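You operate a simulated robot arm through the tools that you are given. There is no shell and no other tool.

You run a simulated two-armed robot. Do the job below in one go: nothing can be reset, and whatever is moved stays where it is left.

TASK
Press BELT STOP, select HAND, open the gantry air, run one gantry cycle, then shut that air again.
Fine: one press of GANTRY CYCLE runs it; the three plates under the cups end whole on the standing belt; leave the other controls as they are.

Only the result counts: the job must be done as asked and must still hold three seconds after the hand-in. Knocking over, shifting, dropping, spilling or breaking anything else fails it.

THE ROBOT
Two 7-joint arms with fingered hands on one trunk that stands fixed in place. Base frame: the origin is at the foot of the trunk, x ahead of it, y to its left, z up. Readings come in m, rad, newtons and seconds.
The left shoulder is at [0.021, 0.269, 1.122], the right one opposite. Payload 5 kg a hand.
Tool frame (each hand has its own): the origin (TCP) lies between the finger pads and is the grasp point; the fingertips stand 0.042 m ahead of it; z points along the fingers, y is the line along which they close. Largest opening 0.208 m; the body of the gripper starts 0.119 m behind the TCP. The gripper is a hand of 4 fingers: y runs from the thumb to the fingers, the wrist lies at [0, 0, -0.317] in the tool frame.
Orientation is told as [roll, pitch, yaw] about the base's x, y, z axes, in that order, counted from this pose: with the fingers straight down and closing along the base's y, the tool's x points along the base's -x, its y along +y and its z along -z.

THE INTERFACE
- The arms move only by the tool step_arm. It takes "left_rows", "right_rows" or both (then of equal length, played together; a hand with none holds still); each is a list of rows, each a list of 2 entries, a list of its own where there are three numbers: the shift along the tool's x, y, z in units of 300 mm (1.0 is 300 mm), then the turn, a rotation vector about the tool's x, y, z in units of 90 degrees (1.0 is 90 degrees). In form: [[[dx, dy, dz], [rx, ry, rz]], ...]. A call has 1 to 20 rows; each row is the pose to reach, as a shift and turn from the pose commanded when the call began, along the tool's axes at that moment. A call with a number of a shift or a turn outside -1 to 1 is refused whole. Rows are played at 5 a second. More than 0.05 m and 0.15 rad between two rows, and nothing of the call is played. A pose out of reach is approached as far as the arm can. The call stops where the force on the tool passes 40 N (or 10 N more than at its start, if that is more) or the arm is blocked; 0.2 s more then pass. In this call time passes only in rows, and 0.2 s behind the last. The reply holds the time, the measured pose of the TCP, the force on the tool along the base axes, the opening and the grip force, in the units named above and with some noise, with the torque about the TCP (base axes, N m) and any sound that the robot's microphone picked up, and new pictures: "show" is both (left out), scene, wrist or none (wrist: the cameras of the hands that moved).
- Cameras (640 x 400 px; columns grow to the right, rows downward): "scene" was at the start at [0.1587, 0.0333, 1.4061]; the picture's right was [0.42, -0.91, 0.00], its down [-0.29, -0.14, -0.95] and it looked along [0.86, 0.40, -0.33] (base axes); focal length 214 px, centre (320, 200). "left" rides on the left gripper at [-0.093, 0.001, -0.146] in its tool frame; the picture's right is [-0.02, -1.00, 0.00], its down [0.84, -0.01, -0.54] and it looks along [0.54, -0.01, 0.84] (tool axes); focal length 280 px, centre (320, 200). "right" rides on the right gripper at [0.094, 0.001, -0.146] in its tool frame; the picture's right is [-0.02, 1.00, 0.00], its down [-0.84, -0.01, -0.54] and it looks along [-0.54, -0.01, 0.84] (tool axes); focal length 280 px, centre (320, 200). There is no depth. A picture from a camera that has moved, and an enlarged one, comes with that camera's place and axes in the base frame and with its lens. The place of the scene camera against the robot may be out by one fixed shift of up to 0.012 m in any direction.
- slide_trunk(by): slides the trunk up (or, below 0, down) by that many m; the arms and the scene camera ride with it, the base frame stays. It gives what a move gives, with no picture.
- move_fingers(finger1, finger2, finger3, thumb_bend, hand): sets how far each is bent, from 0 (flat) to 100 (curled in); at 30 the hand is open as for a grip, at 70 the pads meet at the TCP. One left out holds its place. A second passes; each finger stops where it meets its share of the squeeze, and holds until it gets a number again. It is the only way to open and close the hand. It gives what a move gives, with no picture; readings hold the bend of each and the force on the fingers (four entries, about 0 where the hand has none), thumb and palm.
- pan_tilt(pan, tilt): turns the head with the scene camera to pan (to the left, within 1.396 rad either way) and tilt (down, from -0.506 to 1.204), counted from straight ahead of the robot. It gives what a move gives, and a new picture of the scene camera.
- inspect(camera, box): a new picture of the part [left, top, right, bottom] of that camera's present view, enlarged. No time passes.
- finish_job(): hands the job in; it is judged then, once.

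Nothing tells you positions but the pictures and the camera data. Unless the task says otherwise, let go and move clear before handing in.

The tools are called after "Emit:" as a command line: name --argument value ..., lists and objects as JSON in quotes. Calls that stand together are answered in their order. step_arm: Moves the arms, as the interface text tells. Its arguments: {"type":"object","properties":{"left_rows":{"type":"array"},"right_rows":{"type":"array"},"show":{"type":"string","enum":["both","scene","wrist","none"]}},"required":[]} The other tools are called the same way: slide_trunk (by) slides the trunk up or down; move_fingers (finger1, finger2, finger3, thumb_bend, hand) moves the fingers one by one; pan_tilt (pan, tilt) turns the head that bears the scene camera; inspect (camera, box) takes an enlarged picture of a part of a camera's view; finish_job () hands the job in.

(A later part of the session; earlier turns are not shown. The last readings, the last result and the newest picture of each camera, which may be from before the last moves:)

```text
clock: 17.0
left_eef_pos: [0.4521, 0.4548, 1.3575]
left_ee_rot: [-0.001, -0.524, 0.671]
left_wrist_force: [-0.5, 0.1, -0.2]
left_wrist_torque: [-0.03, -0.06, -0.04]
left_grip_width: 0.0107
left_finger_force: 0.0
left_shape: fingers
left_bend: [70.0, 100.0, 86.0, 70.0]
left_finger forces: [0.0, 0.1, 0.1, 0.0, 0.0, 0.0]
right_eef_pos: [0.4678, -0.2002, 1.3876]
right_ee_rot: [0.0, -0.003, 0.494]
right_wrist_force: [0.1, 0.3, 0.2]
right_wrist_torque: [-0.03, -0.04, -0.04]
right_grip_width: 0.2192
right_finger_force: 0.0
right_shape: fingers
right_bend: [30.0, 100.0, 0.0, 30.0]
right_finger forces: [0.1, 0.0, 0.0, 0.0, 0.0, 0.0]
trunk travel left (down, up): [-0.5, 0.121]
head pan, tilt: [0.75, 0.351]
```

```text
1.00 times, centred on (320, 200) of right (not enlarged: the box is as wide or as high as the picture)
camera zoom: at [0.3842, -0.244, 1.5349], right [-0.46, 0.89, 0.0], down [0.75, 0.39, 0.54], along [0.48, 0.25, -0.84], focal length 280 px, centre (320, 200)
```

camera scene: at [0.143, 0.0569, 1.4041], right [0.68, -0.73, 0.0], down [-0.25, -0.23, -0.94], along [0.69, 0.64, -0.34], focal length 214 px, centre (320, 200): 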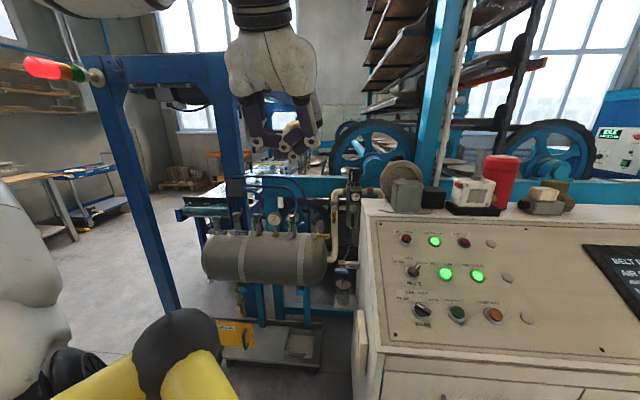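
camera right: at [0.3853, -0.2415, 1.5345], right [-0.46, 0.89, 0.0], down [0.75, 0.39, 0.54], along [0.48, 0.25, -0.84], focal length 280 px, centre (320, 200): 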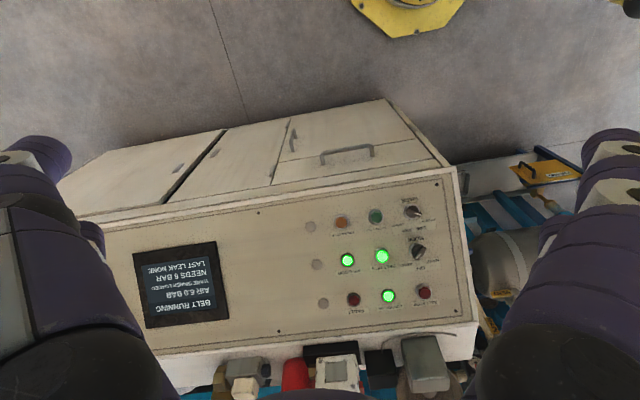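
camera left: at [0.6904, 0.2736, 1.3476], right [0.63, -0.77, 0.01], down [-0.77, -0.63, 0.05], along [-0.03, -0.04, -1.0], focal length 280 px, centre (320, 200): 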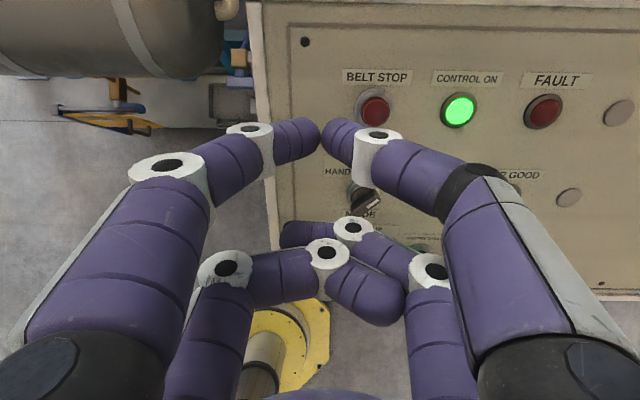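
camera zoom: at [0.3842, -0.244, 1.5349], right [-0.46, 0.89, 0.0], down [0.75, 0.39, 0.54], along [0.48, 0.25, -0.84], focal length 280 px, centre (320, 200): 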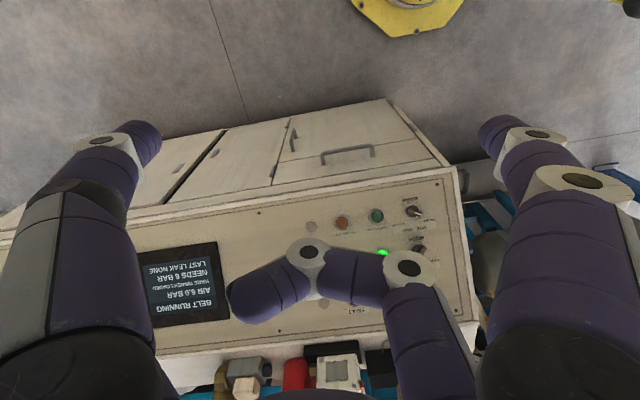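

On the right hand, finger 1 and the thumb are the camera-side pair, so I will shape it the same way: near pair closed as the poker, far pair curled. Then I will bring it halfway toward the panel with the same tilt.

Emit:
move_fingers --hand "right" --finger1 70 --finger2 100 --finger3 100 --thumb_bend 70

Emit:
step_arm --right_rows '[[[-0.128, 0.072, 0.05], [-0.005, -0.055, -0.018]], [[-0.256, 0.144, 0.1], [-0.01, -0.111, -0.036]], [[-0.383, 0.216, 0.15], [-0.015, -0.166, -0.055]], [[-0.511, 0.288, 0.2], [-0.02, -0.222, -0.073]], [[-0.639, 0.36, 0.25], [-0.025, -0.277, -0.091]], [[-0.767, 0.433, 0.3], [-0.029, -0.332, -0.11]], [[-0.767, 0.433, 0.3], [-0.029, -0.332, -0.11]]]' --show "both"

```text
clock: 18.0
left_eef_pos: [0.4528, 0.4538, 1.3579]
left_ee_rot: [0.0, -0.525, 0.671]
left_wrist_force: [0.1, -0.1, -0.3]
left_wrist_torque: [0.05, 0.03, 0.02]
left_grip_width: 0.0105
left_finger_force: 0.2
left_shape: fingers
left_bend: [70.0, 100.0, 86.0, 70.0]
left_finger forces: [0.0, 0.0, 0.0, 0.1, 0.0, 0.0]
right_eef_pos: [0.4662, -0.2007, 1.3874]
right_ee_rot: [0.001, 0.0, 0.494]
right_wrist_force: [0.1, -0.9, -1.0]
right_wrist_torque: [0.01, 0.02, 0.04]
right_grip_width: 0.011
right_finger_force: 0.0
right_shape: fingers
right_bend: [70.0, 100.0, 86.0, 70.0]
right_finger forces: [0.0, 0.0, 0.1, 0.0, 0.0, 0.0]
trunk travel left (down, up): [-0.5, 0.121]
head pan, tilt: [0.75, 0.351]
```

```text
clock: 19.6
left_eef_pos: [0.4533, 0.4546, 1.3586]
left_ee_rot: [-0.002, -0.524, 0.671]
left_wrist_force: [-0.8, -0.2, -0.4]
left_wrist_torque: [0.02, -0.02, 0.0]
left_grip_width: 0.0105
left_finger_force: 0.1
left_shape: fingers
left_bend: [70.0, 100.0, 86.0, 70.0]
left_finger forces: [0.1, 0.0, 0.1, 0.0, 0.0, 0.0]
right_eef_pos: [0.6094, 0.0214, 1.2969]
right_ee_rot: [0.0, -0.526, 0.67]
right_wrist_force: [-0.5, 0.3, 0.0]
right_wrist_torque: [0.05, 0.01, 0.0]
right_grip_width: 0.0109
right_finger_force: 0.0
right_shape: fingers
right_bend: [70.0, 100.0, 86.0, 70.0]
right_finger forces: [0.0, 0.0, 0.0, 0.0, 0.0, 0.1]
trunk travel left (down, up): [-0.5, 0.121]
head pan, tilt: [0.75, 0.351]
camera scene: at [0.1423, 0.0572, 1.4044], right [0.68, -0.73, 0.0], down [-0.25, -0.23, -0.94], along [0.69, 0.64, -0.34], focal length 214 px, centre (320, 200)
camera right: at [0.4871, -0.0732, 1.3786], right [-0.61, 0.79, 0.01], down [0.37, 0.28, 0.89], along [0.7, 0.55, -0.46], focal length 280 px, centre (320, 200)
```

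scene: 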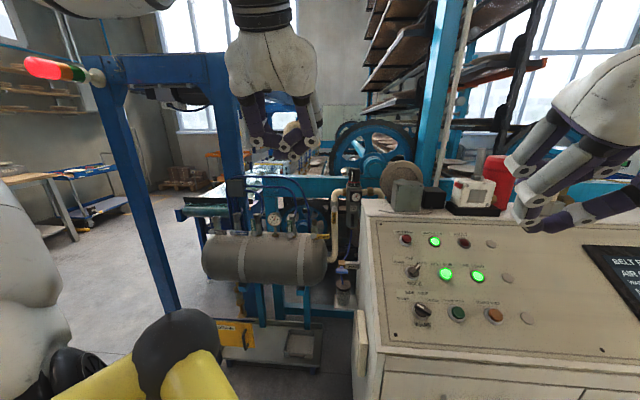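
right: 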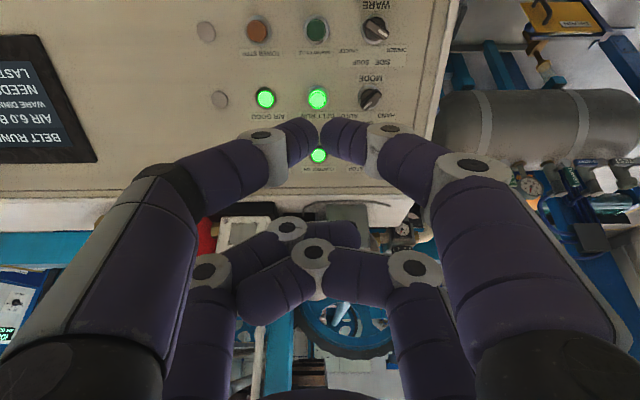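

The right hand is over the panel and in reach. I will continue to a 12 cm standoff above BELT STOP.

Emit:
step_arm --right_rows '[[[-0.08, 0.042, 0.099], [0, 0, 0]], [[-0.159, 0.085, 0.197], [0, 0, 0]], [[-0.239, 0.127, 0.296], [0, 0, 0]], [[-0.318, 0.17, 0.394], [0, 0, 0]], [[-0.398, 0.212, 0.493], [0, 0, 0]], [[-0.477, 0.255, 0.591], [0, 0, 0]], [[-0.557, 0.297, 0.69], [0, 0, 0]], [[-0.557, 0.297, 0.69], [0, 0, 0]]]' --show "both"

Emit:
inspect --camera "right" --box '[200, 20, 440, 170]'

```text
clock: 21.4
left_eef_pos: [0.4525, 0.4519, 1.3589]
left_ee_rot: [-0.001, -0.523, 0.669]
left_wrist_force: [-0.6, -0.9, 0.9]
left_wrist_torque: [0.06, -0.05, 0.03]
left_grip_width: 0.0106
left_finger_force: 0.0
left_shape: fingers
left_bend: [70.0, 100.0, 86.0, 70.0]
left_finger forces: [0.1, 0.0, 0.1, 0.0, 0.0, 0.1]
right_eef_pos: [0.7478, 0.2452, 1.202]
right_ee_rot: [-0.001, -0.524, 0.669]
right_wrist_force: [-0.5, -0.8, -0.2]
right_wrist_torque: [0.04, -0.03, 0.03]
right_grip_width: 0.0107
right_finger_force: 0.1
right_shape: fingers
right_bend: [70.0, 100.0, 86.0, 70.0]
right_finger forces: [0.1, 0.0, 0.0, 0.0, 0.0, 0.1]
trunk travel left (down, up): [-0.5, 0.121]
head pan, tilt: [0.75, 0.351]
camera scene: at [0.142, 0.0568, 1.4045], right [0.68, -0.73, 0.0], down [-0.25, -0.23, -0.94], along [0.69, 0.64, -0.34], focal length 214 px, centre (320, 200)
camera right: at [0.6264, 0.1507, 1.2824], right [-0.61, 0.79, 0.01], down [0.37, 0.28, 0.89], along [0.7, 0.54, -0.46], focal length 280 px, centre (320, 200)
```

scene: 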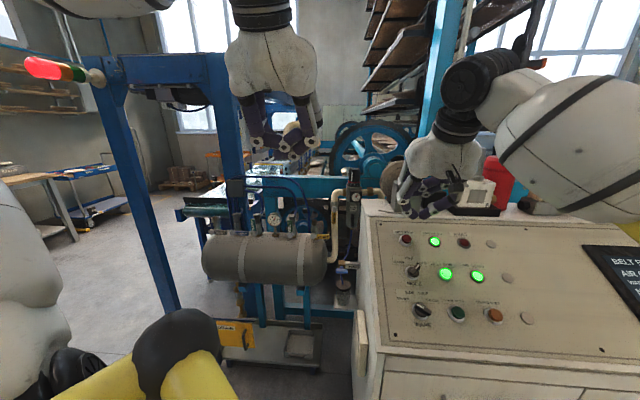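
right: 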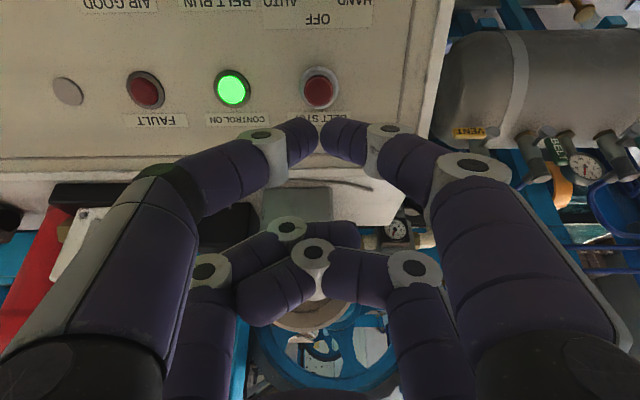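

```text
2.67 times, centred on (320, 95) of right
camera zoom: at [0.6264, 0.1507, 1.2824], right [-0.61, 0.79, 0.01], down [0.37, 0.28, 0.89], along [0.7, 0.54, -0.46], focal length 748 px, centre (320, 480)
```

zoom: 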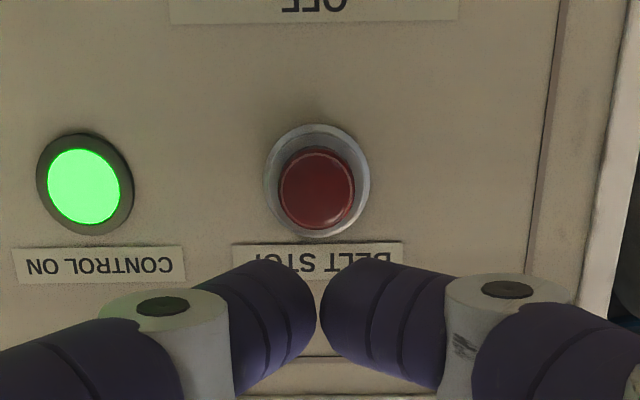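

The button appears within a pixel or two of where I predicted, so alignment is good. I will advance 10 cm and look again before pressing.

Emit:
step_arm --right_rows '[[[0, 0, 0.11], [0, 0, 0]], [[0, 0, 0.22], [0, 0, 0]], [[0, 0, 0.33], [0, 0, 0]], [[0, 0, 0.33], [0, 0, 0]]]' --show "wrist"

Emit:
inspect --camera "right" --box '[240, 70, 400, 170]'

Emit:
inspect --camera "scene" --box '[370, 150, 490, 225]'

```text
clock: 22.4
left_eef_pos: [0.4511, 0.4537, 1.3585]
left_ee_rot: [-0.002, -0.523, 0.672]
left_wrist_force: [-1.0, -0.6, 0.5]
left_wrist_torque: [-0.01, -0.03, -0.05]
left_grip_width: 0.0107
left_finger_force: 0.1
left_shape: fingers
left_bend: [70.0, 100.0, 86.0, 70.0]
left_finger forces: [0.1, 0.0, 0.1, 0.0, 0.1, 0.0]
right_eef_pos: [0.7855, 0.2783, 1.1139]
right_ee_rot: [-0.001, -0.523, 0.67]
right_wrist_force: [-0.3, 0.0, 0.6]
right_wrist_torque: [-0.02, -0.02, -0.03]
right_grip_width: 0.0108
right_finger_force: 0.1
right_shape: fingers
right_bend: [70.0, 100.0, 86.0, 70.0]
right_finger forces: [0.1, 0.1, 0.1, 0.1, 0.1, 0.1]
trunk travel left (down, up): [-0.5, 0.121]
head pan, tilt: [0.75, 0.351]
camera right: at [0.6638, 0.1831, 1.1942], right [-0.61, 0.79, 0.01], down [0.37, 0.28, 0.89], along [0.7, 0.55, -0.46], focal length 280 px, centre (320, 200)
```

right: 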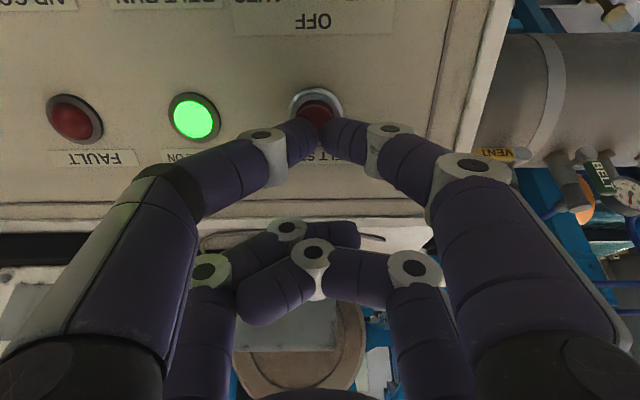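

```text
4.00 times, centred on (320, 120) of right
camera zoom: at [0.6638, 0.1831, 1.1942], right [-0.61, 0.79, 0.01], down [0.37, 0.28, 0.89], along [0.7, 0.55, -0.46], focal length 1122 px, centre (320, 520)
```

zoom: 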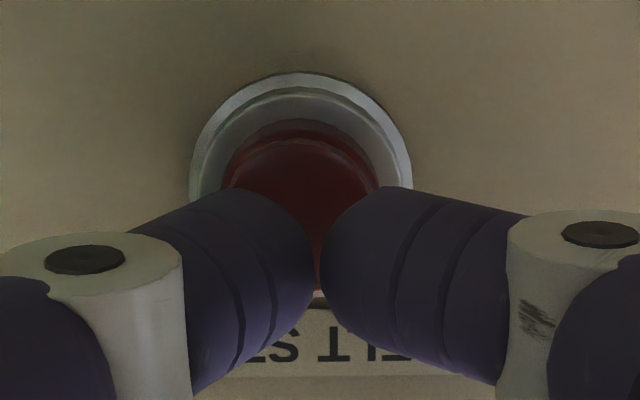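

```text
5.33 times, centred on (430, 188) of scene
camera zoom: at [0.1418, 0.0575, 1.4045], right [0.68, -0.73, 0.0], down [-0.25, -0.23, -0.94], along [0.69, 0.64, -0.34], focal length 1144 px, centre (-267, 267)
```

zoom: 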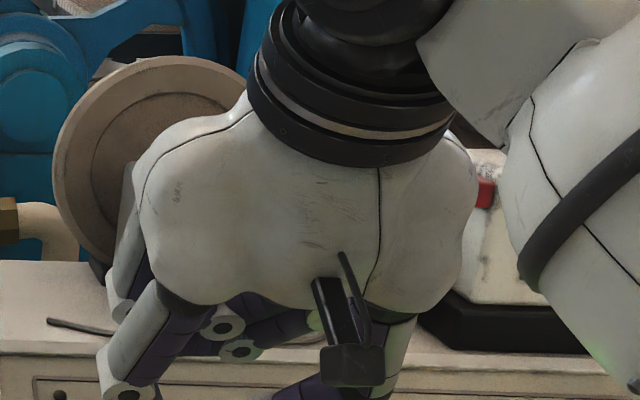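

The tips are about 2 cm above the red cap and centred on it, and the hand clears the items on the desk top. I will press in small steps and watch the force.

Emit:
step_arm --right_rows '[[[0, 0, 0.02], [0, 0, 0]], [[0, 0, 0.04], [0, 0, 0]], [[0, 0, 0.06], [0, 0, 0]], [[0, 0, 0.07], [0, 0, 0]]]' --show "wrist"

Emit:
inspect --camera "right" --box '[240, 70, 400, 170]'

```text
clock: 23.4
left_eef_pos: [0.4511, 0.4527, 1.3587]
left_ee_rot: [-0.003, -0.523, 0.672]
left_wrist_force: [0.6, 0.1, 0.2]
left_wrist_torque: [-0.02, -0.01, 0.0]
left_grip_width: 0.0108
left_finger_force: 0.1
left_shape: fingers
left_bend: [70.0, 100.0, 86.0, 70.0]
left_finger forces: [0.0, 0.0, 0.1, 0.0, 0.0, 0.1]
right_eef_pos: [0.7925, 0.2827, 1.1002]
right_ee_rot: [-0.002, -0.528, 0.67]
right_wrist_force: [-9.8, -10.2, 22.0]
right_wrist_torque: [-0.69, 0.49, -0.06]
right_grip_width: 0.0101
right_finger_force: 13.0
right_shape: fingers
right_bend: [70.0, 100.0, 86.0, 70.0]
right_finger forces: [8.8, 0.1, 0.0, 0.1, 17.6, 0.1]
trunk travel left (down, up): [-0.5, 0.121]
head pan, tilt: [0.75, 0.351]
heard: click
camera right: at [0.6708, 0.1877, 1.1804], right [-0.61, 0.79, 0.01], down [0.37, 0.27, 0.89], along [0.7, 0.55, -0.46], focal length 280 px, centre (320, 200)
```

right: 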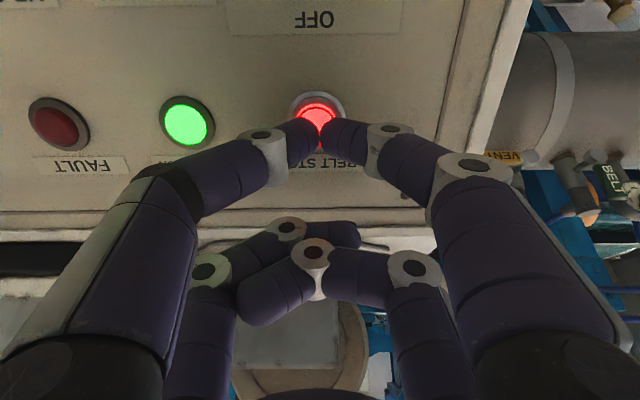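

```text
4.00 times, centred on (320, 120) of right
camera zoom: at [0.6708, 0.1877, 1.1804], right [-0.61, 0.79, 0.01], down [0.37, 0.27, 0.89], along [0.7, 0.55, -0.46], focal length 1122 px, centre (320, 520)
```

zoom: 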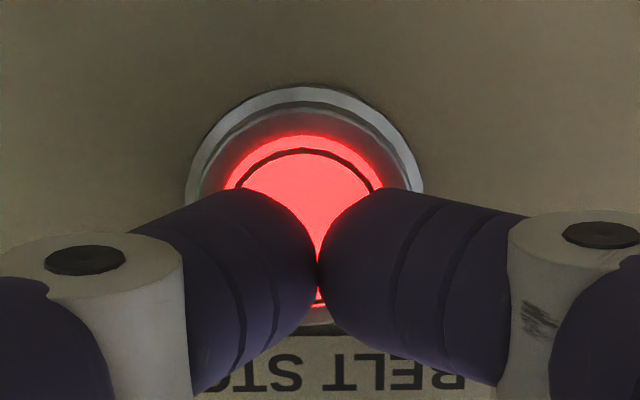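

BELT STOP clicked and lit red. I will back away and check the display and lamps.

Emit:
step_arm --right_rows '[[[0, 0, -0.1], [0, 0, 0]], [[0, 0, -0.22], [0, 0, 0]], [[0, 0, -0.34], [0, 0, 0]], [[0, 0, -0.42], [0, 0, 0]], [[0, 0, -0.42], [0, 0, 0]]]' --show "none"

Emit:
pan_tilt --pan 0.45 --tilt 0.35

Emit:
inspect --camera "scene" --box '[450, 180, 640, 300]'

Emit:
inspect --camera "scene" --box '[300, 210, 460, 320]'

Emit:
inspect --camera "right" --box '[0, 0, 640, 400]'

```text
clock: 24.6
left_eef_pos: [0.4516, 0.4539, 1.3581]
left_ee_rot: [-0.003, -0.524, 0.671]
left_wrist_force: [1.3, 0.0, 0.1]
left_wrist_torque: [-0.01, 0.01, 0.0]
left_grip_width: 0.0106
left_finger_force: 0.0
left_shape: fingers
left_bend: [70.0, 100.0, 86.0, 70.0]
left_finger forces: [0.0, 0.0, 0.0, 0.1, 0.0, 0.0]
right_eef_pos: [0.745, 0.245, 1.2053]
right_ee_rot: [-0.002, -0.524, 0.67]
right_wrist_force: [0.0, 0.3, 0.1]
right_wrist_torque: [0.02, -0.01, 0.01]
right_grip_width: 0.0106
right_finger_force: 0.0
right_shape: fingers
right_bend: [70.0, 100.0, 86.0, 70.0]
right_finger forces: [0.0, 0.1, 0.0, 0.0, 0.0, 0.0]
trunk travel left (down, up): [-0.5, 0.121]
head pan, tilt: [0.75, 0.351]
```

```text
clock: 25.4
left_eef_pos: [0.4516, 0.4536, 1.3577]
left_ee_rot: [-0.001, -0.524, 0.672]
left_wrist_force: [0.1, -0.5, -0.2]
left_wrist_torque: [0.04, 0.01, 0.0]
left_grip_width: 0.0107
left_finger_force: 0.1
left_shape: fingers
left_bend: [70.0, 100.0, 86.0, 70.0]
left_finger forces: [0.0, 0.0, 0.0, 0.0, 0.0, 0.0]
right_eef_pos: [0.7447, 0.2446, 1.2052]
right_ee_rot: [0.0, -0.524, 0.67]
right_wrist_force: [0.1, -0.2, 0.0]
right_wrist_torque: [-0.01, -0.01, 0.0]
right_grip_width: 0.0106
right_finger_force: 0.1
right_shape: fingers
right_bend: [70.0, 100.0, 86.0, 70.0]
right_finger forces: [0.0, 0.1, 0.0, 0.0, 0.0, 0.0]
trunk travel left (down, up): [-0.5, 0.121]
head pan, tilt: [0.45, 0.351]
camera scene: at [0.158, 0.0345, 1.4043], right [0.44, -0.9, 0.0], down [-0.31, -0.15, -0.94], along [0.85, 0.41, -0.34], focal length 214 px, centre (320, 200)
```

scene: 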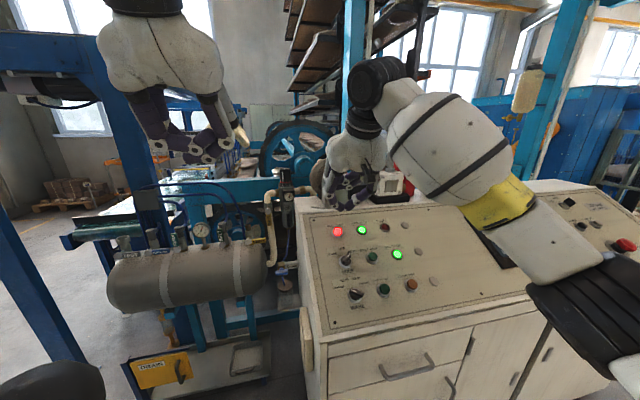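

```text
3.33 times, centred on (545, 240) of scene
camera zoom: at [0.158, 0.0345, 1.4043], right [0.44, -0.9, 0.0], down [-0.31, -0.15, -0.94], along [0.85, 0.41, -0.34], focal length 715 px, centre (-430, 67)
```

zoom: 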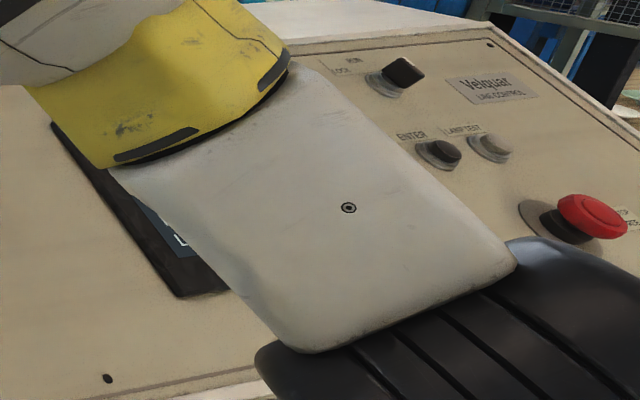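

```text
3.64 times, centred on (380, 265) of scene
camera zoom: at [0.158, 0.0345, 1.4043], right [0.44, -0.9, 0.0], down [-0.31, -0.15, -0.94], along [0.85, 0.41, -0.34], focal length 780 px, centre (102, -36)
```

zoom: 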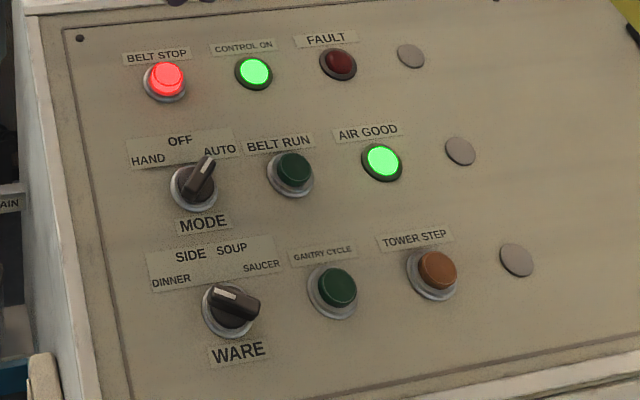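

```text
1.00 times, centred on (320, 200) of right (not enlarged: the box is as wide or as high as the picture)
camera zoom: at [0.6234, 0.1497, 1.2862], right [-0.61, 0.79, 0.01], down [0.37, 0.28, 0.89], along [0.7, 0.55, -0.46], focal length 280 px, centre (320, 200)
```

zoom: 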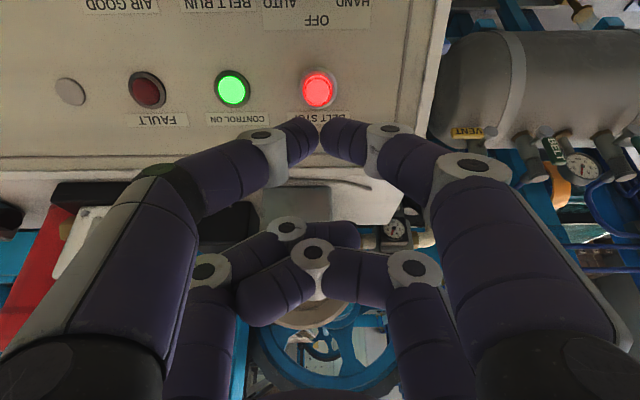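

The belt is stopped: BELT STOP is red and BELT RUN is dark, while AIR GOOD stays lit. Next is MODE, so I will slide the hand down the slope until the poker hangs above that knob and look closely.

Emit:
step_arm --right_rows '[[[0.122, 0, 0], [0, 0, 0]], [[0.245, 0, 0], [0, 0, 0]], [[0.367, 0, 0], [0, 0, 0]], [[0.367, 0, 0], [0, 0, 0]]]' --show "both"

Emit:
inspect --camera "right" --box '[200, 20, 440, 170]'

```text
clock: 26.4
left_eef_pos: [0.4519, 0.4533, 1.3572]
left_ee_rot: [-0.002, -0.523, 0.671]
left_wrist_force: [-0.3, 0.9, 0.3]
left_wrist_torque: [-0.04, -0.08, -0.03]
left_grip_width: 0.0107
left_finger_force: 0.1
left_shape: fingers
left_bend: [70.0, 100.0, 86.0, 70.0]
left_finger forces: [0.0, 0.0, 0.1, 0.0, 0.0, 0.0]
right_eef_pos: [0.6713, 0.1884, 1.1505]
right_ee_rot: [-0.001, -0.525, 0.67]
right_wrist_force: [0.1, 0.2, 0.6]
right_wrist_torque: [-0.04, 0.0, -0.02]
right_grip_width: 0.0106
right_finger_force: 0.0
right_shape: fingers
right_bend: [70.0, 100.0, 86.0, 70.0]
right_finger forces: [0.0, 0.0, 0.1, 0.1, 0.0, 0.0]
trunk travel left (down, up): [-0.5, 0.121]
head pan, tilt: [0.45, 0.351]
camera scene: at [0.1578, 0.0349, 1.4043], right [0.44, -0.9, 0.0], down [-0.31, -0.15, -0.94], along [0.85, 0.41, -0.34], focal length 214 px, centre (320, 200)
camera right: at [0.5493, 0.0934, 1.2312], right [-0.61, 0.79, 0.01], down [0.37, 0.28, 0.89], along [0.7, 0.55, -0.46], focal length 280 px, centre (320, 200)
```

scene: 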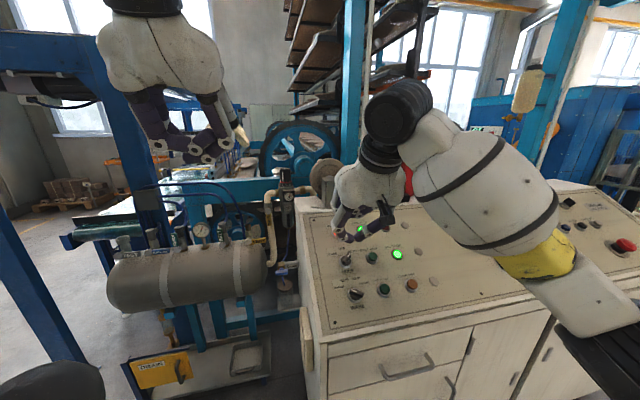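
right: 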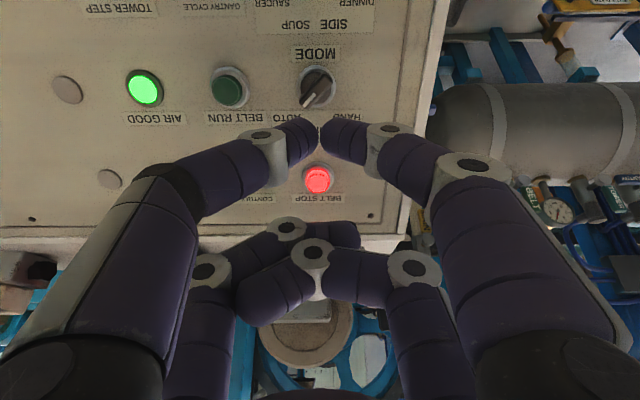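

```text
2.67 times, centred on (320, 95) of right
camera zoom: at [0.5493, 0.0934, 1.2312], right [-0.61, 0.79, 0.01], down [0.37, 0.28, 0.89], along [0.7, 0.55, -0.46], focal length 748 px, centre (320, 480)
```

zoom: 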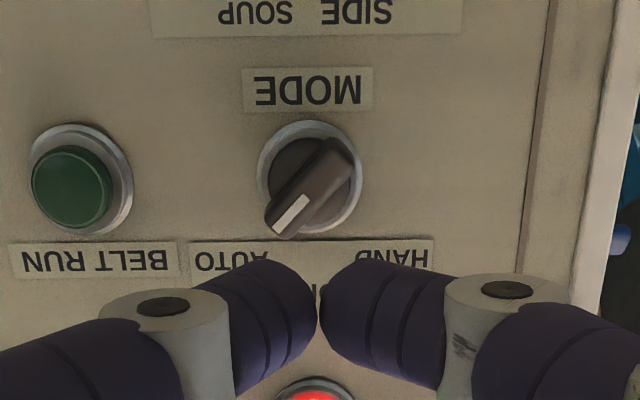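

The MODE knob's bar points about 45 degrees to the right, at AUTO, almost directly under the poker. I will open the near pair, then turn the hand 45 degrees so the pair straddles the bar.

Emit:
move_fingers --hand "right" --finger1 60 --thumb_bend 60

Emit:
step_arm --right_rows '[[[0.0066, -0.014, 0], [0, 0, 0.083]], [[0.013, -0.028, 0], [0, 0, 0.167]], [[0.02, -0.042, 0], [0, 0, 0.25]], [[0.026, -0.056, 0], [0, 0, 0.333]], [[0.033, -0.07, 0], [0, 0, 0.417]], [[0.039, -0.084, 0], [0, 0, 0.49]], [[0.039, -0.084, 0], [0, 0, 0.49]]]' --show "both"

Emit:
inspect --camera "right" --box '[200, 20, 440, 170]'

```text
clock: 27.4
left_eef_pos: [0.4518, 0.4537, 1.3575]
left_ee_rot: [-0.003, -0.524, 0.673]
left_wrist_force: [0.0, 0.3, 0.5]
left_wrist_torque: [-0.02, 0.03, -0.01]
left_grip_width: 0.0103
left_finger_force: 0.0
left_shape: fingers
left_bend: [70.0, 100.0, 86.0, 70.0]
left_finger forces: [0.1, 0.0, 0.1, 0.0, 0.1, 0.1]
right_eef_pos: [0.6707, 0.1875, 1.1503]
right_ee_rot: [0.001, -0.524, 0.669]
right_wrist_force: [-0.8, 0.3, 0.5]
right_wrist_torque: [-0.01, -0.02, 0.0]
right_grip_width: 0.0598
right_finger_force: 0.1
right_shape: fingers
right_bend: [60.0, 100.0, 86.0, 60.0]
right_finger forces: [0.1, 0.0, 0.0, 0.1, 0.1, 0.1]
trunk travel left (down, up): [-0.5, 0.121]
head pan, tilt: [0.45, 0.351]
```

```text
clock: 29.0
left_eef_pos: [0.452, 0.4542, 1.3578]
left_ee_rot: [0.0, -0.524, 0.672]
left_wrist_force: [-1.1, -0.1, 0.2]
left_wrist_torque: [-0.02, 0.01, 0.02]
left_grip_width: 0.0106
left_finger_force: 0.2
left_shape: fingers
left_bend: [70.0, 100.0, 86.0, 70.0]
left_finger forces: [0.1, 0.1, 0.0, 0.0, 0.1, 0.0]
right_eef_pos: [0.6789, 0.1597, 1.145]
right_ee_rot: [0.382, -0.366, -0.173]
right_wrist_force: [0.5, 0.0, -0.6]
right_wrist_torque: [-0.03, -0.02, 0.01]
right_grip_width: 0.0599
right_finger_force: 0.1
right_shape: fingers
right_bend: [60.0, 100.0, 86.0, 60.0]
right_finger forces: [0.0, 0.0, 0.0, 0.1, 0.1, 0.0]
trunk travel left (down, up): [-0.5, 0.121]
head pan, tilt: [0.45, 0.351]
camera scene: at [0.1581, 0.0346, 1.4043], right [0.44, -0.9, 0.0], down [-0.31, -0.15, -0.94], along [0.85, 0.41, -0.34], focal length 214 px, centre (320, 200)
camera right: at [0.5351, 0.1308, 1.2396], right [0.04, 0.93, 0.35], down [0.56, -0.31, 0.76], along [0.83, 0.17, -0.54], focal length 280 px, centre (320, 200)
```

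scene: 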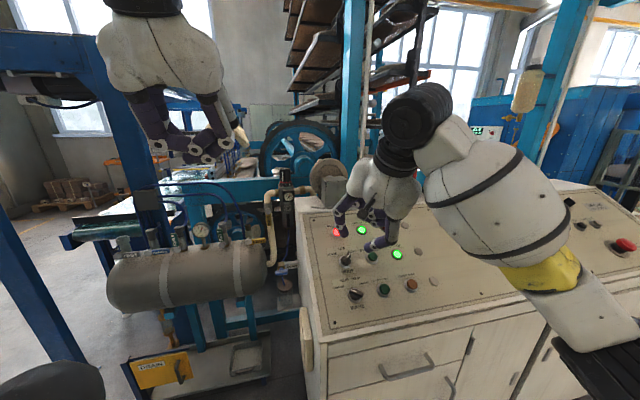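
right: 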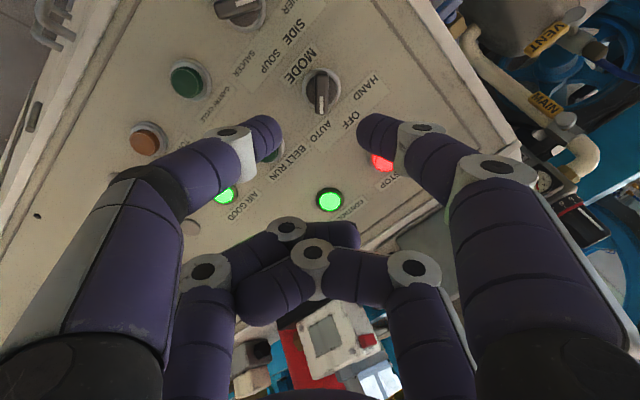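

```text
2.67 times, centred on (320, 95) of right
camera zoom: at [0.5351, 0.1308, 1.2396], right [0.04, 0.93, 0.35], down [0.56, -0.31, 0.76], along [0.83, 0.17, -0.54], focal length 748 px, centre (320, 480)
```

zoom: 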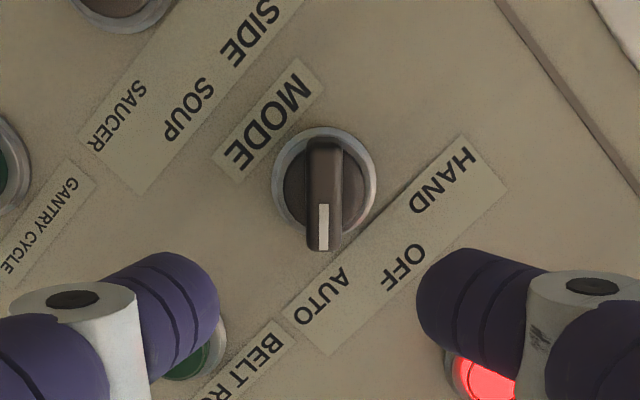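

The pair now straddles the knob with the bar lined up exactly between the fingers. I will descend 10 cm and look again.

Emit:
step_arm --right_rows '[[[0, 0, 0.11], [0, 0, 0]], [[0, 0, 0.22], [0, 0, 0]], [[0, 0, 0.333], [0, 0, 0]], [[0, 0, 0.333], [0, 0, 0]]]' --show "both"

Emit:
inspect --camera "right" --box '[220, 60, 420, 185]'

Emit:
inspect --camera "scene" --box '[310, 190, 430, 280]'

```text
clock: 30.0
left_eef_pos: [0.452, 0.4545, 1.3575]
left_ee_rot: [-0.002, -0.525, 0.672]
left_wrist_force: [-0.8, -0.3, -0.4]
left_wrist_torque: [0.03, -0.03, -0.04]
left_grip_width: 0.0104
left_finger_force: 0.0
left_shape: fingers
left_bend: [70.0, 100.0, 86.0, 70.0]
left_finger forces: [0.1, 0.0, 0.1, 0.1, 0.1, 0.0]
right_eef_pos: [0.715, 0.1908, 1.0582]
right_ee_rot: [0.382, -0.369, -0.171]
right_wrist_force: [0.1, 0.2, 0.6]
right_wrist_torque: [-0.01, -0.01, 0.0]
right_grip_width: 0.0598
right_finger_force: 0.2
right_shape: fingers
right_bend: [60.0, 100.0, 86.0, 60.0]
right_finger forces: [0.0, 0.0, 0.0, 0.1, 0.1, 0.0]
trunk travel left (down, up): [-0.5, 0.121]
head pan, tilt: [0.45, 0.351]
camera scene: at [0.1577, 0.0345, 1.4045], right [0.44, -0.9, 0.0], down [-0.31, -0.15, -0.94], along [0.85, 0.41, -0.34], focal length 214 px, centre (320, 200)
camera right: at [0.5729, 0.1609, 1.1523], right [0.04, 0.93, 0.35], down [0.56, -0.31, 0.77], along [0.83, 0.17, -0.54], focal length 280 px, centre (320, 200)
```

scene: 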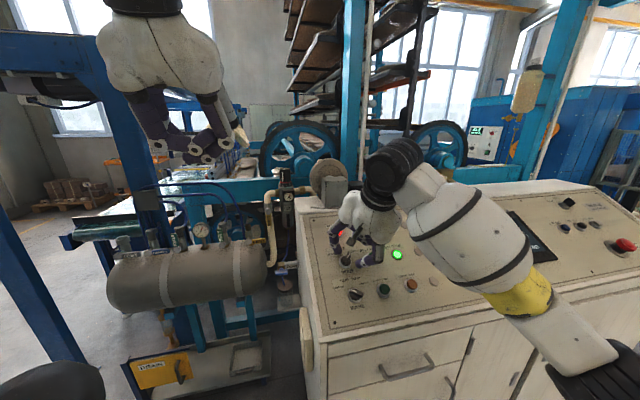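
right: 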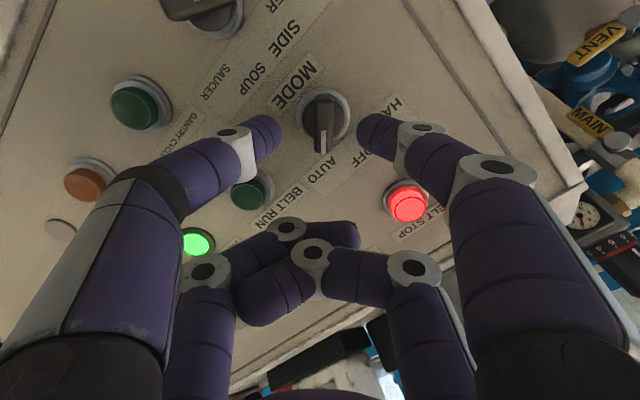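

```text
3.20 times, centred on (320, 122) of right
camera zoom: at [0.5729, 0.1609, 1.1523], right [0.04, 0.93, 0.35], down [0.56, -0.31, 0.77], along [0.83, 0.17, -0.54], focal length 897 px, centre (320, 448)
```

zoom: 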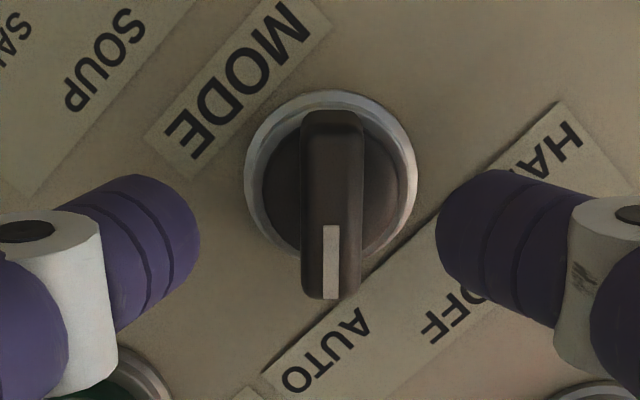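

```text
4.44 times, centred on (370, 235) of scene
camera zoom: at [0.1577, 0.0345, 1.4045], right [0.44, -0.9, 0.0], down [-0.31, -0.15, -0.94], along [0.85, 0.41, -0.34], focal length 953 px, centre (98, 44)
```

zoom: 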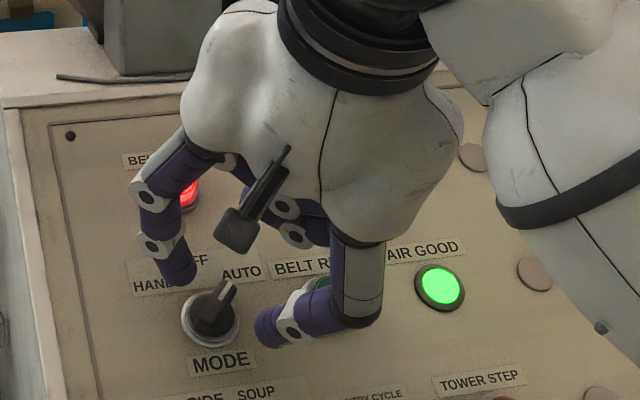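

The bar is centred between the fingertips within about 3 mm. I will correct that, descend about 2.4 cm so the tips flank the bar, and then close the pair on it.

Emit:
step_arm --right_rows '[[[0, 0.01, 0.03], [0, 0, 0]], [[0, 0.01, 0.06], [0, 0, 0]], [[0, 0.01, 0.08], [0, 0, 0]], [[0, 0.01, 0.08], [0, 0, 0]]]' --show "none"

Emit:
inspect --camera "right" --box '[220, 60, 420, 185]'

Emit:
inspect --camera "scene" --box '[310, 190, 430, 280]'

```text
clock: 31.0
left_eef_pos: [0.4529, 0.4533, 1.3583]
left_ee_rot: [-0.003, -0.525, 0.671]
left_wrist_force: [0.4, 1.0, 0.4]
left_wrist_torque: [0.01, -0.03, 0.01]
left_grip_width: 0.0107
left_finger_force: 0.1
left_shape: fingers
left_bend: [70.0, 100.0, 86.0, 70.0]
left_finger forces: [0.1, 0.1, 0.0, 0.0, 0.1, 0.1]
right_eef_pos: [0.7263, 0.201, 1.0387]
right_ee_rot: [0.382, -0.367, -0.171]
right_wrist_force: [0.5, -0.9, 0.1]
right_wrist_torque: [0.0, 0.0, 0.0]
right_grip_width: 0.0597
right_finger_force: 0.0
right_shape: fingers
right_bend: [60.0, 100.0, 86.0, 60.0]
right_finger forces: [0.1, 0.0, 0.0, 0.1, 0.0, 0.0]
trunk travel left (down, up): [-0.5, 0.121]
head pan, tilt: [0.45, 0.351]
```

```text
3.20 times, centred on (320, 122) of right
camera zoom: at [0.5834, 0.1719, 1.1331], right [0.04, 0.93, 0.35], down [0.56, -0.31, 0.76], along [0.83, 0.17, -0.54], focal length 897 px, centre (320, 448)
```

zoom: 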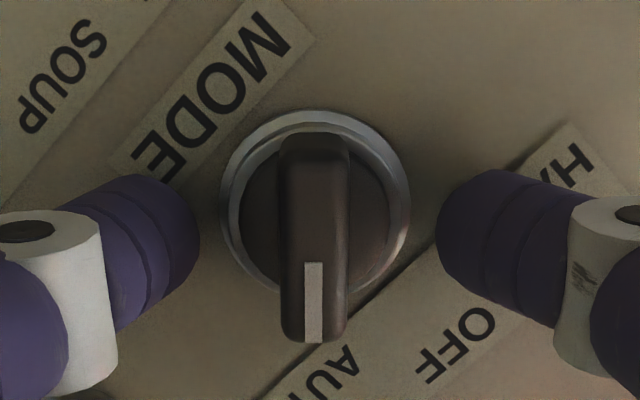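

```text
4.44 times, centred on (370, 235) of scene
camera zoom: at [0.1581, 0.0345, 1.4043], right [0.44, -0.9, 0.0], down [-0.31, -0.15, -0.94], along [0.85, 0.41, -0.34], focal length 953 px, centre (98, 44)
```

zoom: 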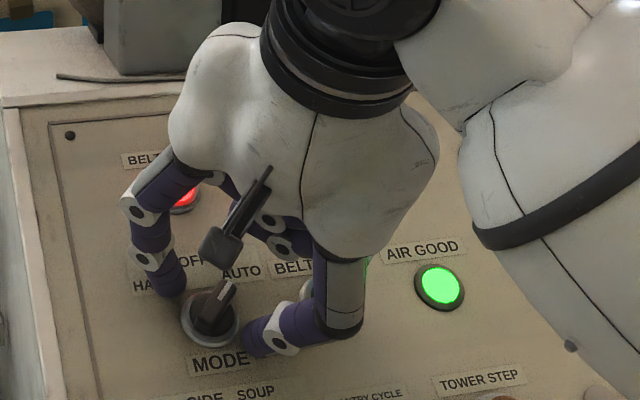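

The tips flank the bar evenly, so I will close the pair on it.

Emit:
move_fingers --hand "right" --finger1 70 --thumb_bend 70

Emit:
inspect --camera "right" --box '[220, 60, 420, 185]'

Emit:
inspect --camera "scene" --box '[310, 190, 430, 280]'

```text
clock: 32.0
left_eef_pos: [0.4527, 0.4538, 1.3576]
left_ee_rot: [-0.002, -0.523, 0.673]
left_wrist_force: [0.6, -0.1, 0.5]
left_wrist_torque: [-0.01, -0.01, 0.01]
left_grip_width: 0.0107
left_finger_force: 0.0
left_shape: fingers
left_bend: [70.0, 100.0, 86.0, 70.0]
left_finger forces: [0.1, 0.1, 0.0, 0.0, 0.0, 0.0]
right_eef_pos: [0.7261, 0.2012, 1.0394]
right_ee_rot: [0.382, -0.367, -0.171]
right_wrist_force: [-1.4, -3.2, 3.7]
right_wrist_torque: [0.02, 0.11, 0.08]
right_grip_width: 0.0209
right_finger_force: 7.9
right_shape: fingers
right_bend: [68.0, 100.0, 86.0, 69.0]
right_finger forces: [7.8, 0.0, 0.1, 0.0, 5.9, 0.0]
trunk travel left (down, up): [-0.5, 0.121]
head pan, tilt: [0.45, 0.351]
```

```text
3.20 times, centred on (320, 122) of right
camera zoom: at [0.5831, 0.1717, 1.1335], right [0.04, 0.93, 0.35], down [0.56, -0.31, 0.76], along [0.83, 0.17, -0.54], focal length 897 px, centre (320, 448)
```

zoom: 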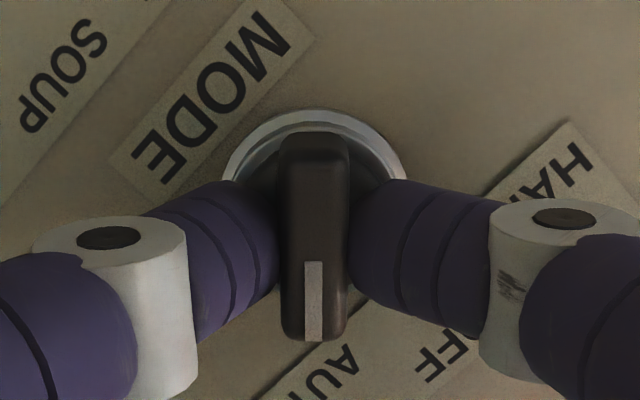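

```text
4.44 times, centred on (370, 235) of scene
camera zoom: at [0.1578, 0.0343, 1.4044], right [0.44, -0.9, 0.0], down [-0.31, -0.15, -0.94], along [0.85, 0.41, -0.34], focal length 953 px, centre (98, 44)
```

zoom: 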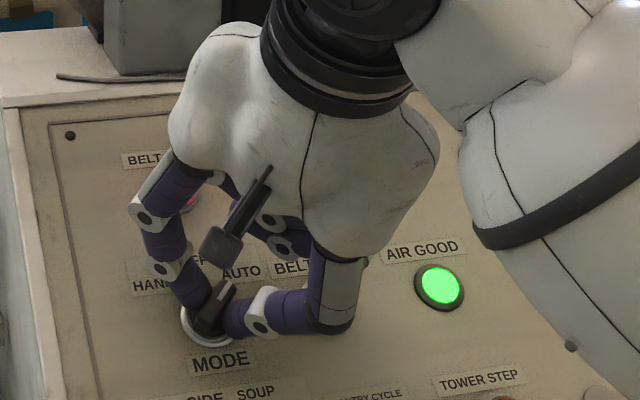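

The pair grips the bar with about 7 N. I will now turn the hand anticlockwise about the knob's axis, halfway first.

Emit:
step_arm --right_rows '[[[0.001, 0.0142, 0], [0, 0, -0.0909]], [[0.004, 0.0282, 0], [0, 0, -0.1818]], [[0.009, 0.0415, 0], [0, 0, -0.2727]], [[0.0159, 0.0541, 0], [0, 0, -0.3636]], [[0.0244, 0.0655, 0], [0, 0, -0.4545]], [[0.0345, 0.0756, 0], [0, 0, -0.5455]]]' --show "both"

Emit:
inspect --camera "right" --box '[220, 60, 420, 185]'

```text
clock: 33.4
left_eef_pos: [0.4514, 0.4546, 1.3576]
left_ee_rot: [-0.002, -0.523, 0.671]
left_wrist_force: [-1.3, -0.2, 0.0]
left_wrist_torque: [0.01, -0.04, -0.02]
left_grip_width: 0.0103
left_finger_force: 0.0
left_shape: fingers
left_bend: [70.0, 100.0, 86.0, 70.0]
left_finger forces: [0.0, 0.0, 0.0, 0.0, 0.1, 0.0]
right_eef_pos: [0.7181, 0.2243, 1.0442]
right_ee_rot: [-0.053, -0.523, 0.774]
right_wrist_force: [-2.9, -2.2, 0.1]
right_wrist_torque: [-0.01, 0.19, -0.02]
right_grip_width: 0.0208
right_finger_force: 5.6
right_shape: fingers
right_bend: [68.0, 100.0, 86.0, 69.0]
right_finger forces: [7.0, 0.0, 0.1, 0.0, 5.1, 0.0]
trunk travel left (down, up): [-0.5, 0.121]
head pan, tilt: [0.45, 0.351]
camera scene: at [0.1578, 0.0343, 1.4043], right [0.44, -0.9, 0.0], down [-0.31, -0.15, -0.94], along [0.85, 0.41, -0.34], focal length 214 px, centre (320, 200)
camera right: at [0.6015, 0.1229, 1.1247], right [-0.67, 0.74, -0.04], down [0.32, 0.33, 0.89], along [0.67, 0.58, -0.46], focal length 280 px, centre (320, 200)
```

scene: 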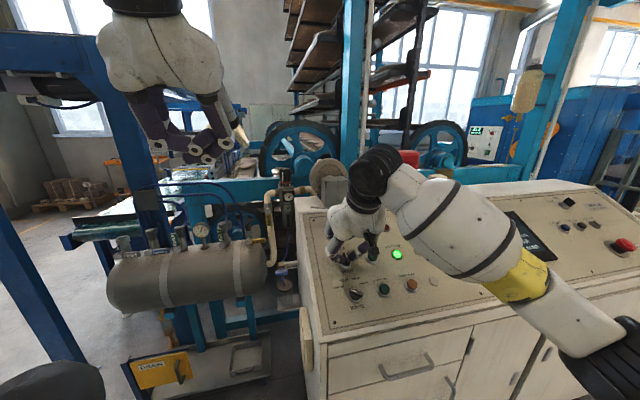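
right: 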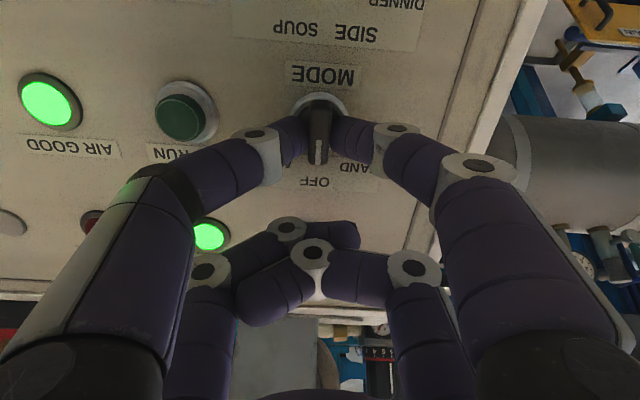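

```text
3.20 times, centred on (320, 122) of right
camera zoom: at [0.6015, 0.1229, 1.1247], right [-0.67, 0.74, -0.04], down [0.32, 0.33, 0.89], along [0.67, 0.58, -0.46], focal length 897 px, centre (320, 448)
```

zoom: 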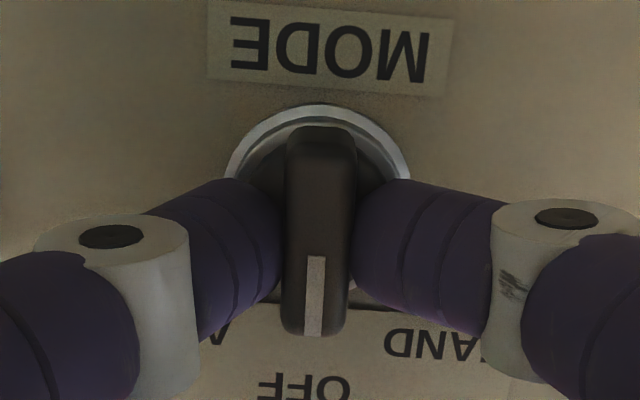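

The knob followed to OFF with hardly any force. I will continue to HAND.

Emit:
step_arm --right_rows '[[[0.001, 0.0142, 0], [0, 0, -0.0909]], [[0.004, 0.0282, 0], [0, 0, -0.1818]], [[0.009, 0.0415, 0], [0, 0, -0.2727]], [[0.0159, 0.0541, 0], [0, 0, -0.3636]], [[0.0244, 0.0655, 0], [0, 0, -0.4545]], [[0.0265, 0.068, 0], [0, 0, -0.475]]]' --show "both"

Emit:
inspect --camera "right" --box '[220, 60, 420, 185]'

Emit:
inspect --camera "scene" --box '[310, 190, 430, 280]'

```text
clock: 34.8
left_eef_pos: [0.4515, 0.454, 1.3581]
left_ee_rot: [-0.002, -0.523, 0.67]
left_wrist_force: [-0.3, -0.3, -0.5]
left_wrist_torque: [0.02, -0.02, 0.04]
left_grip_width: 0.0106
left_finger_force: 0.1
left_shape: fingers
left_bend: [70.0, 100.0, 86.0, 70.0]
left_finger forces: [0.0, 0.0, 0.0, 0.0, 0.0, 0.0]
right_eef_pos: [0.6992, 0.2342, 1.0393]
right_ee_rot: [-0.406, -0.342, 1.574]
right_wrist_force: [-2.5, 2.2, 2.7]
right_wrist_torque: [0.05, 0.16, 0.0]
right_grip_width: 0.0205
right_finger_force: 5.8
right_shape: fingers
right_bend: [68.0, 100.0, 86.0, 69.0]
right_finger forces: [8.6, 0.0, 0.0, 0.0, 4.0, 0.1]
trunk travel left (down, up): [-0.5, 0.121]
head pan, tilt: [0.45, 0.351]
camera scene: at [0.1578, 0.0345, 1.4043], right [0.44, -0.9, 0.0], down [-0.31, -0.15, -0.94], along [0.85, 0.41, -0.34], focal length 214 px, centre (320, 200)
camera right: at [0.6408, 0.1003, 1.1344], right [-0.92, 0.14, -0.37], down [-0.2, 0.62, 0.75], along [0.33, 0.77, -0.55], focal length 280 px, centre (320, 200)
```

scene: 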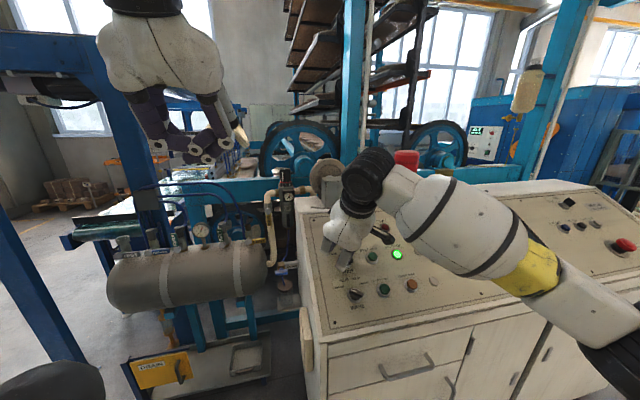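
right: 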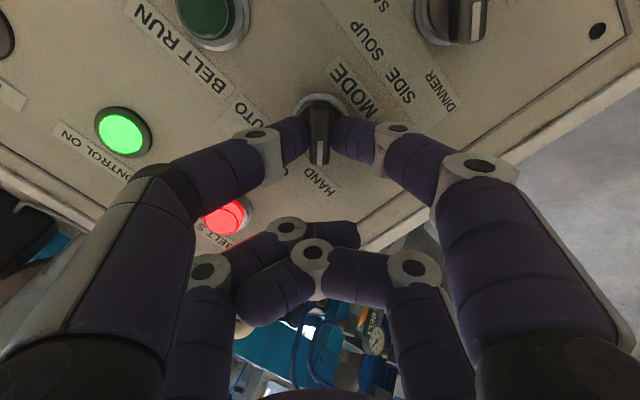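

```text
3.20 times, centred on (320, 122) of right
camera zoom: at [0.6408, 0.1003, 1.1344], right [-0.92, 0.14, -0.37], down [-0.2, 0.62, 0.75], along [0.33, 0.77, -0.55], focal length 897 px, centre (320, 448)
```

zoom: 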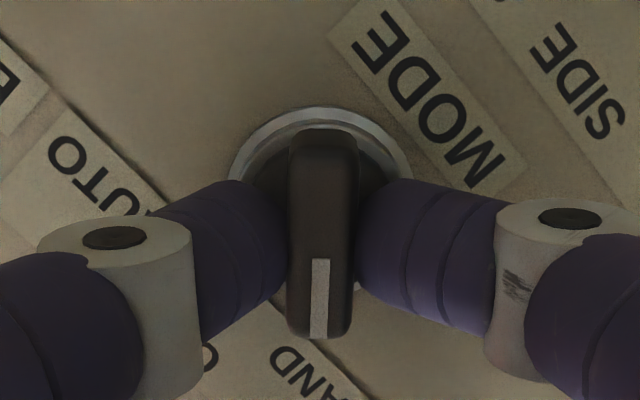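

```text
4.44 times, centred on (370, 235) of scene
camera zoom: at [0.1578, 0.0345, 1.4043], right [0.44, -0.9, 0.0], down [-0.31, -0.15, -0.94], along [0.85, 0.41, -0.34], focal length 953 px, centre (98, 44)
```

zoom: 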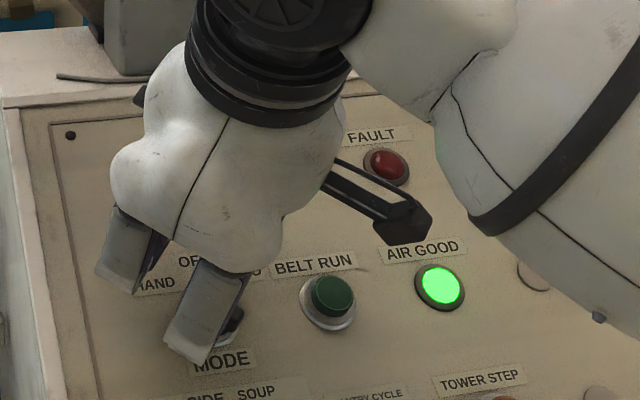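

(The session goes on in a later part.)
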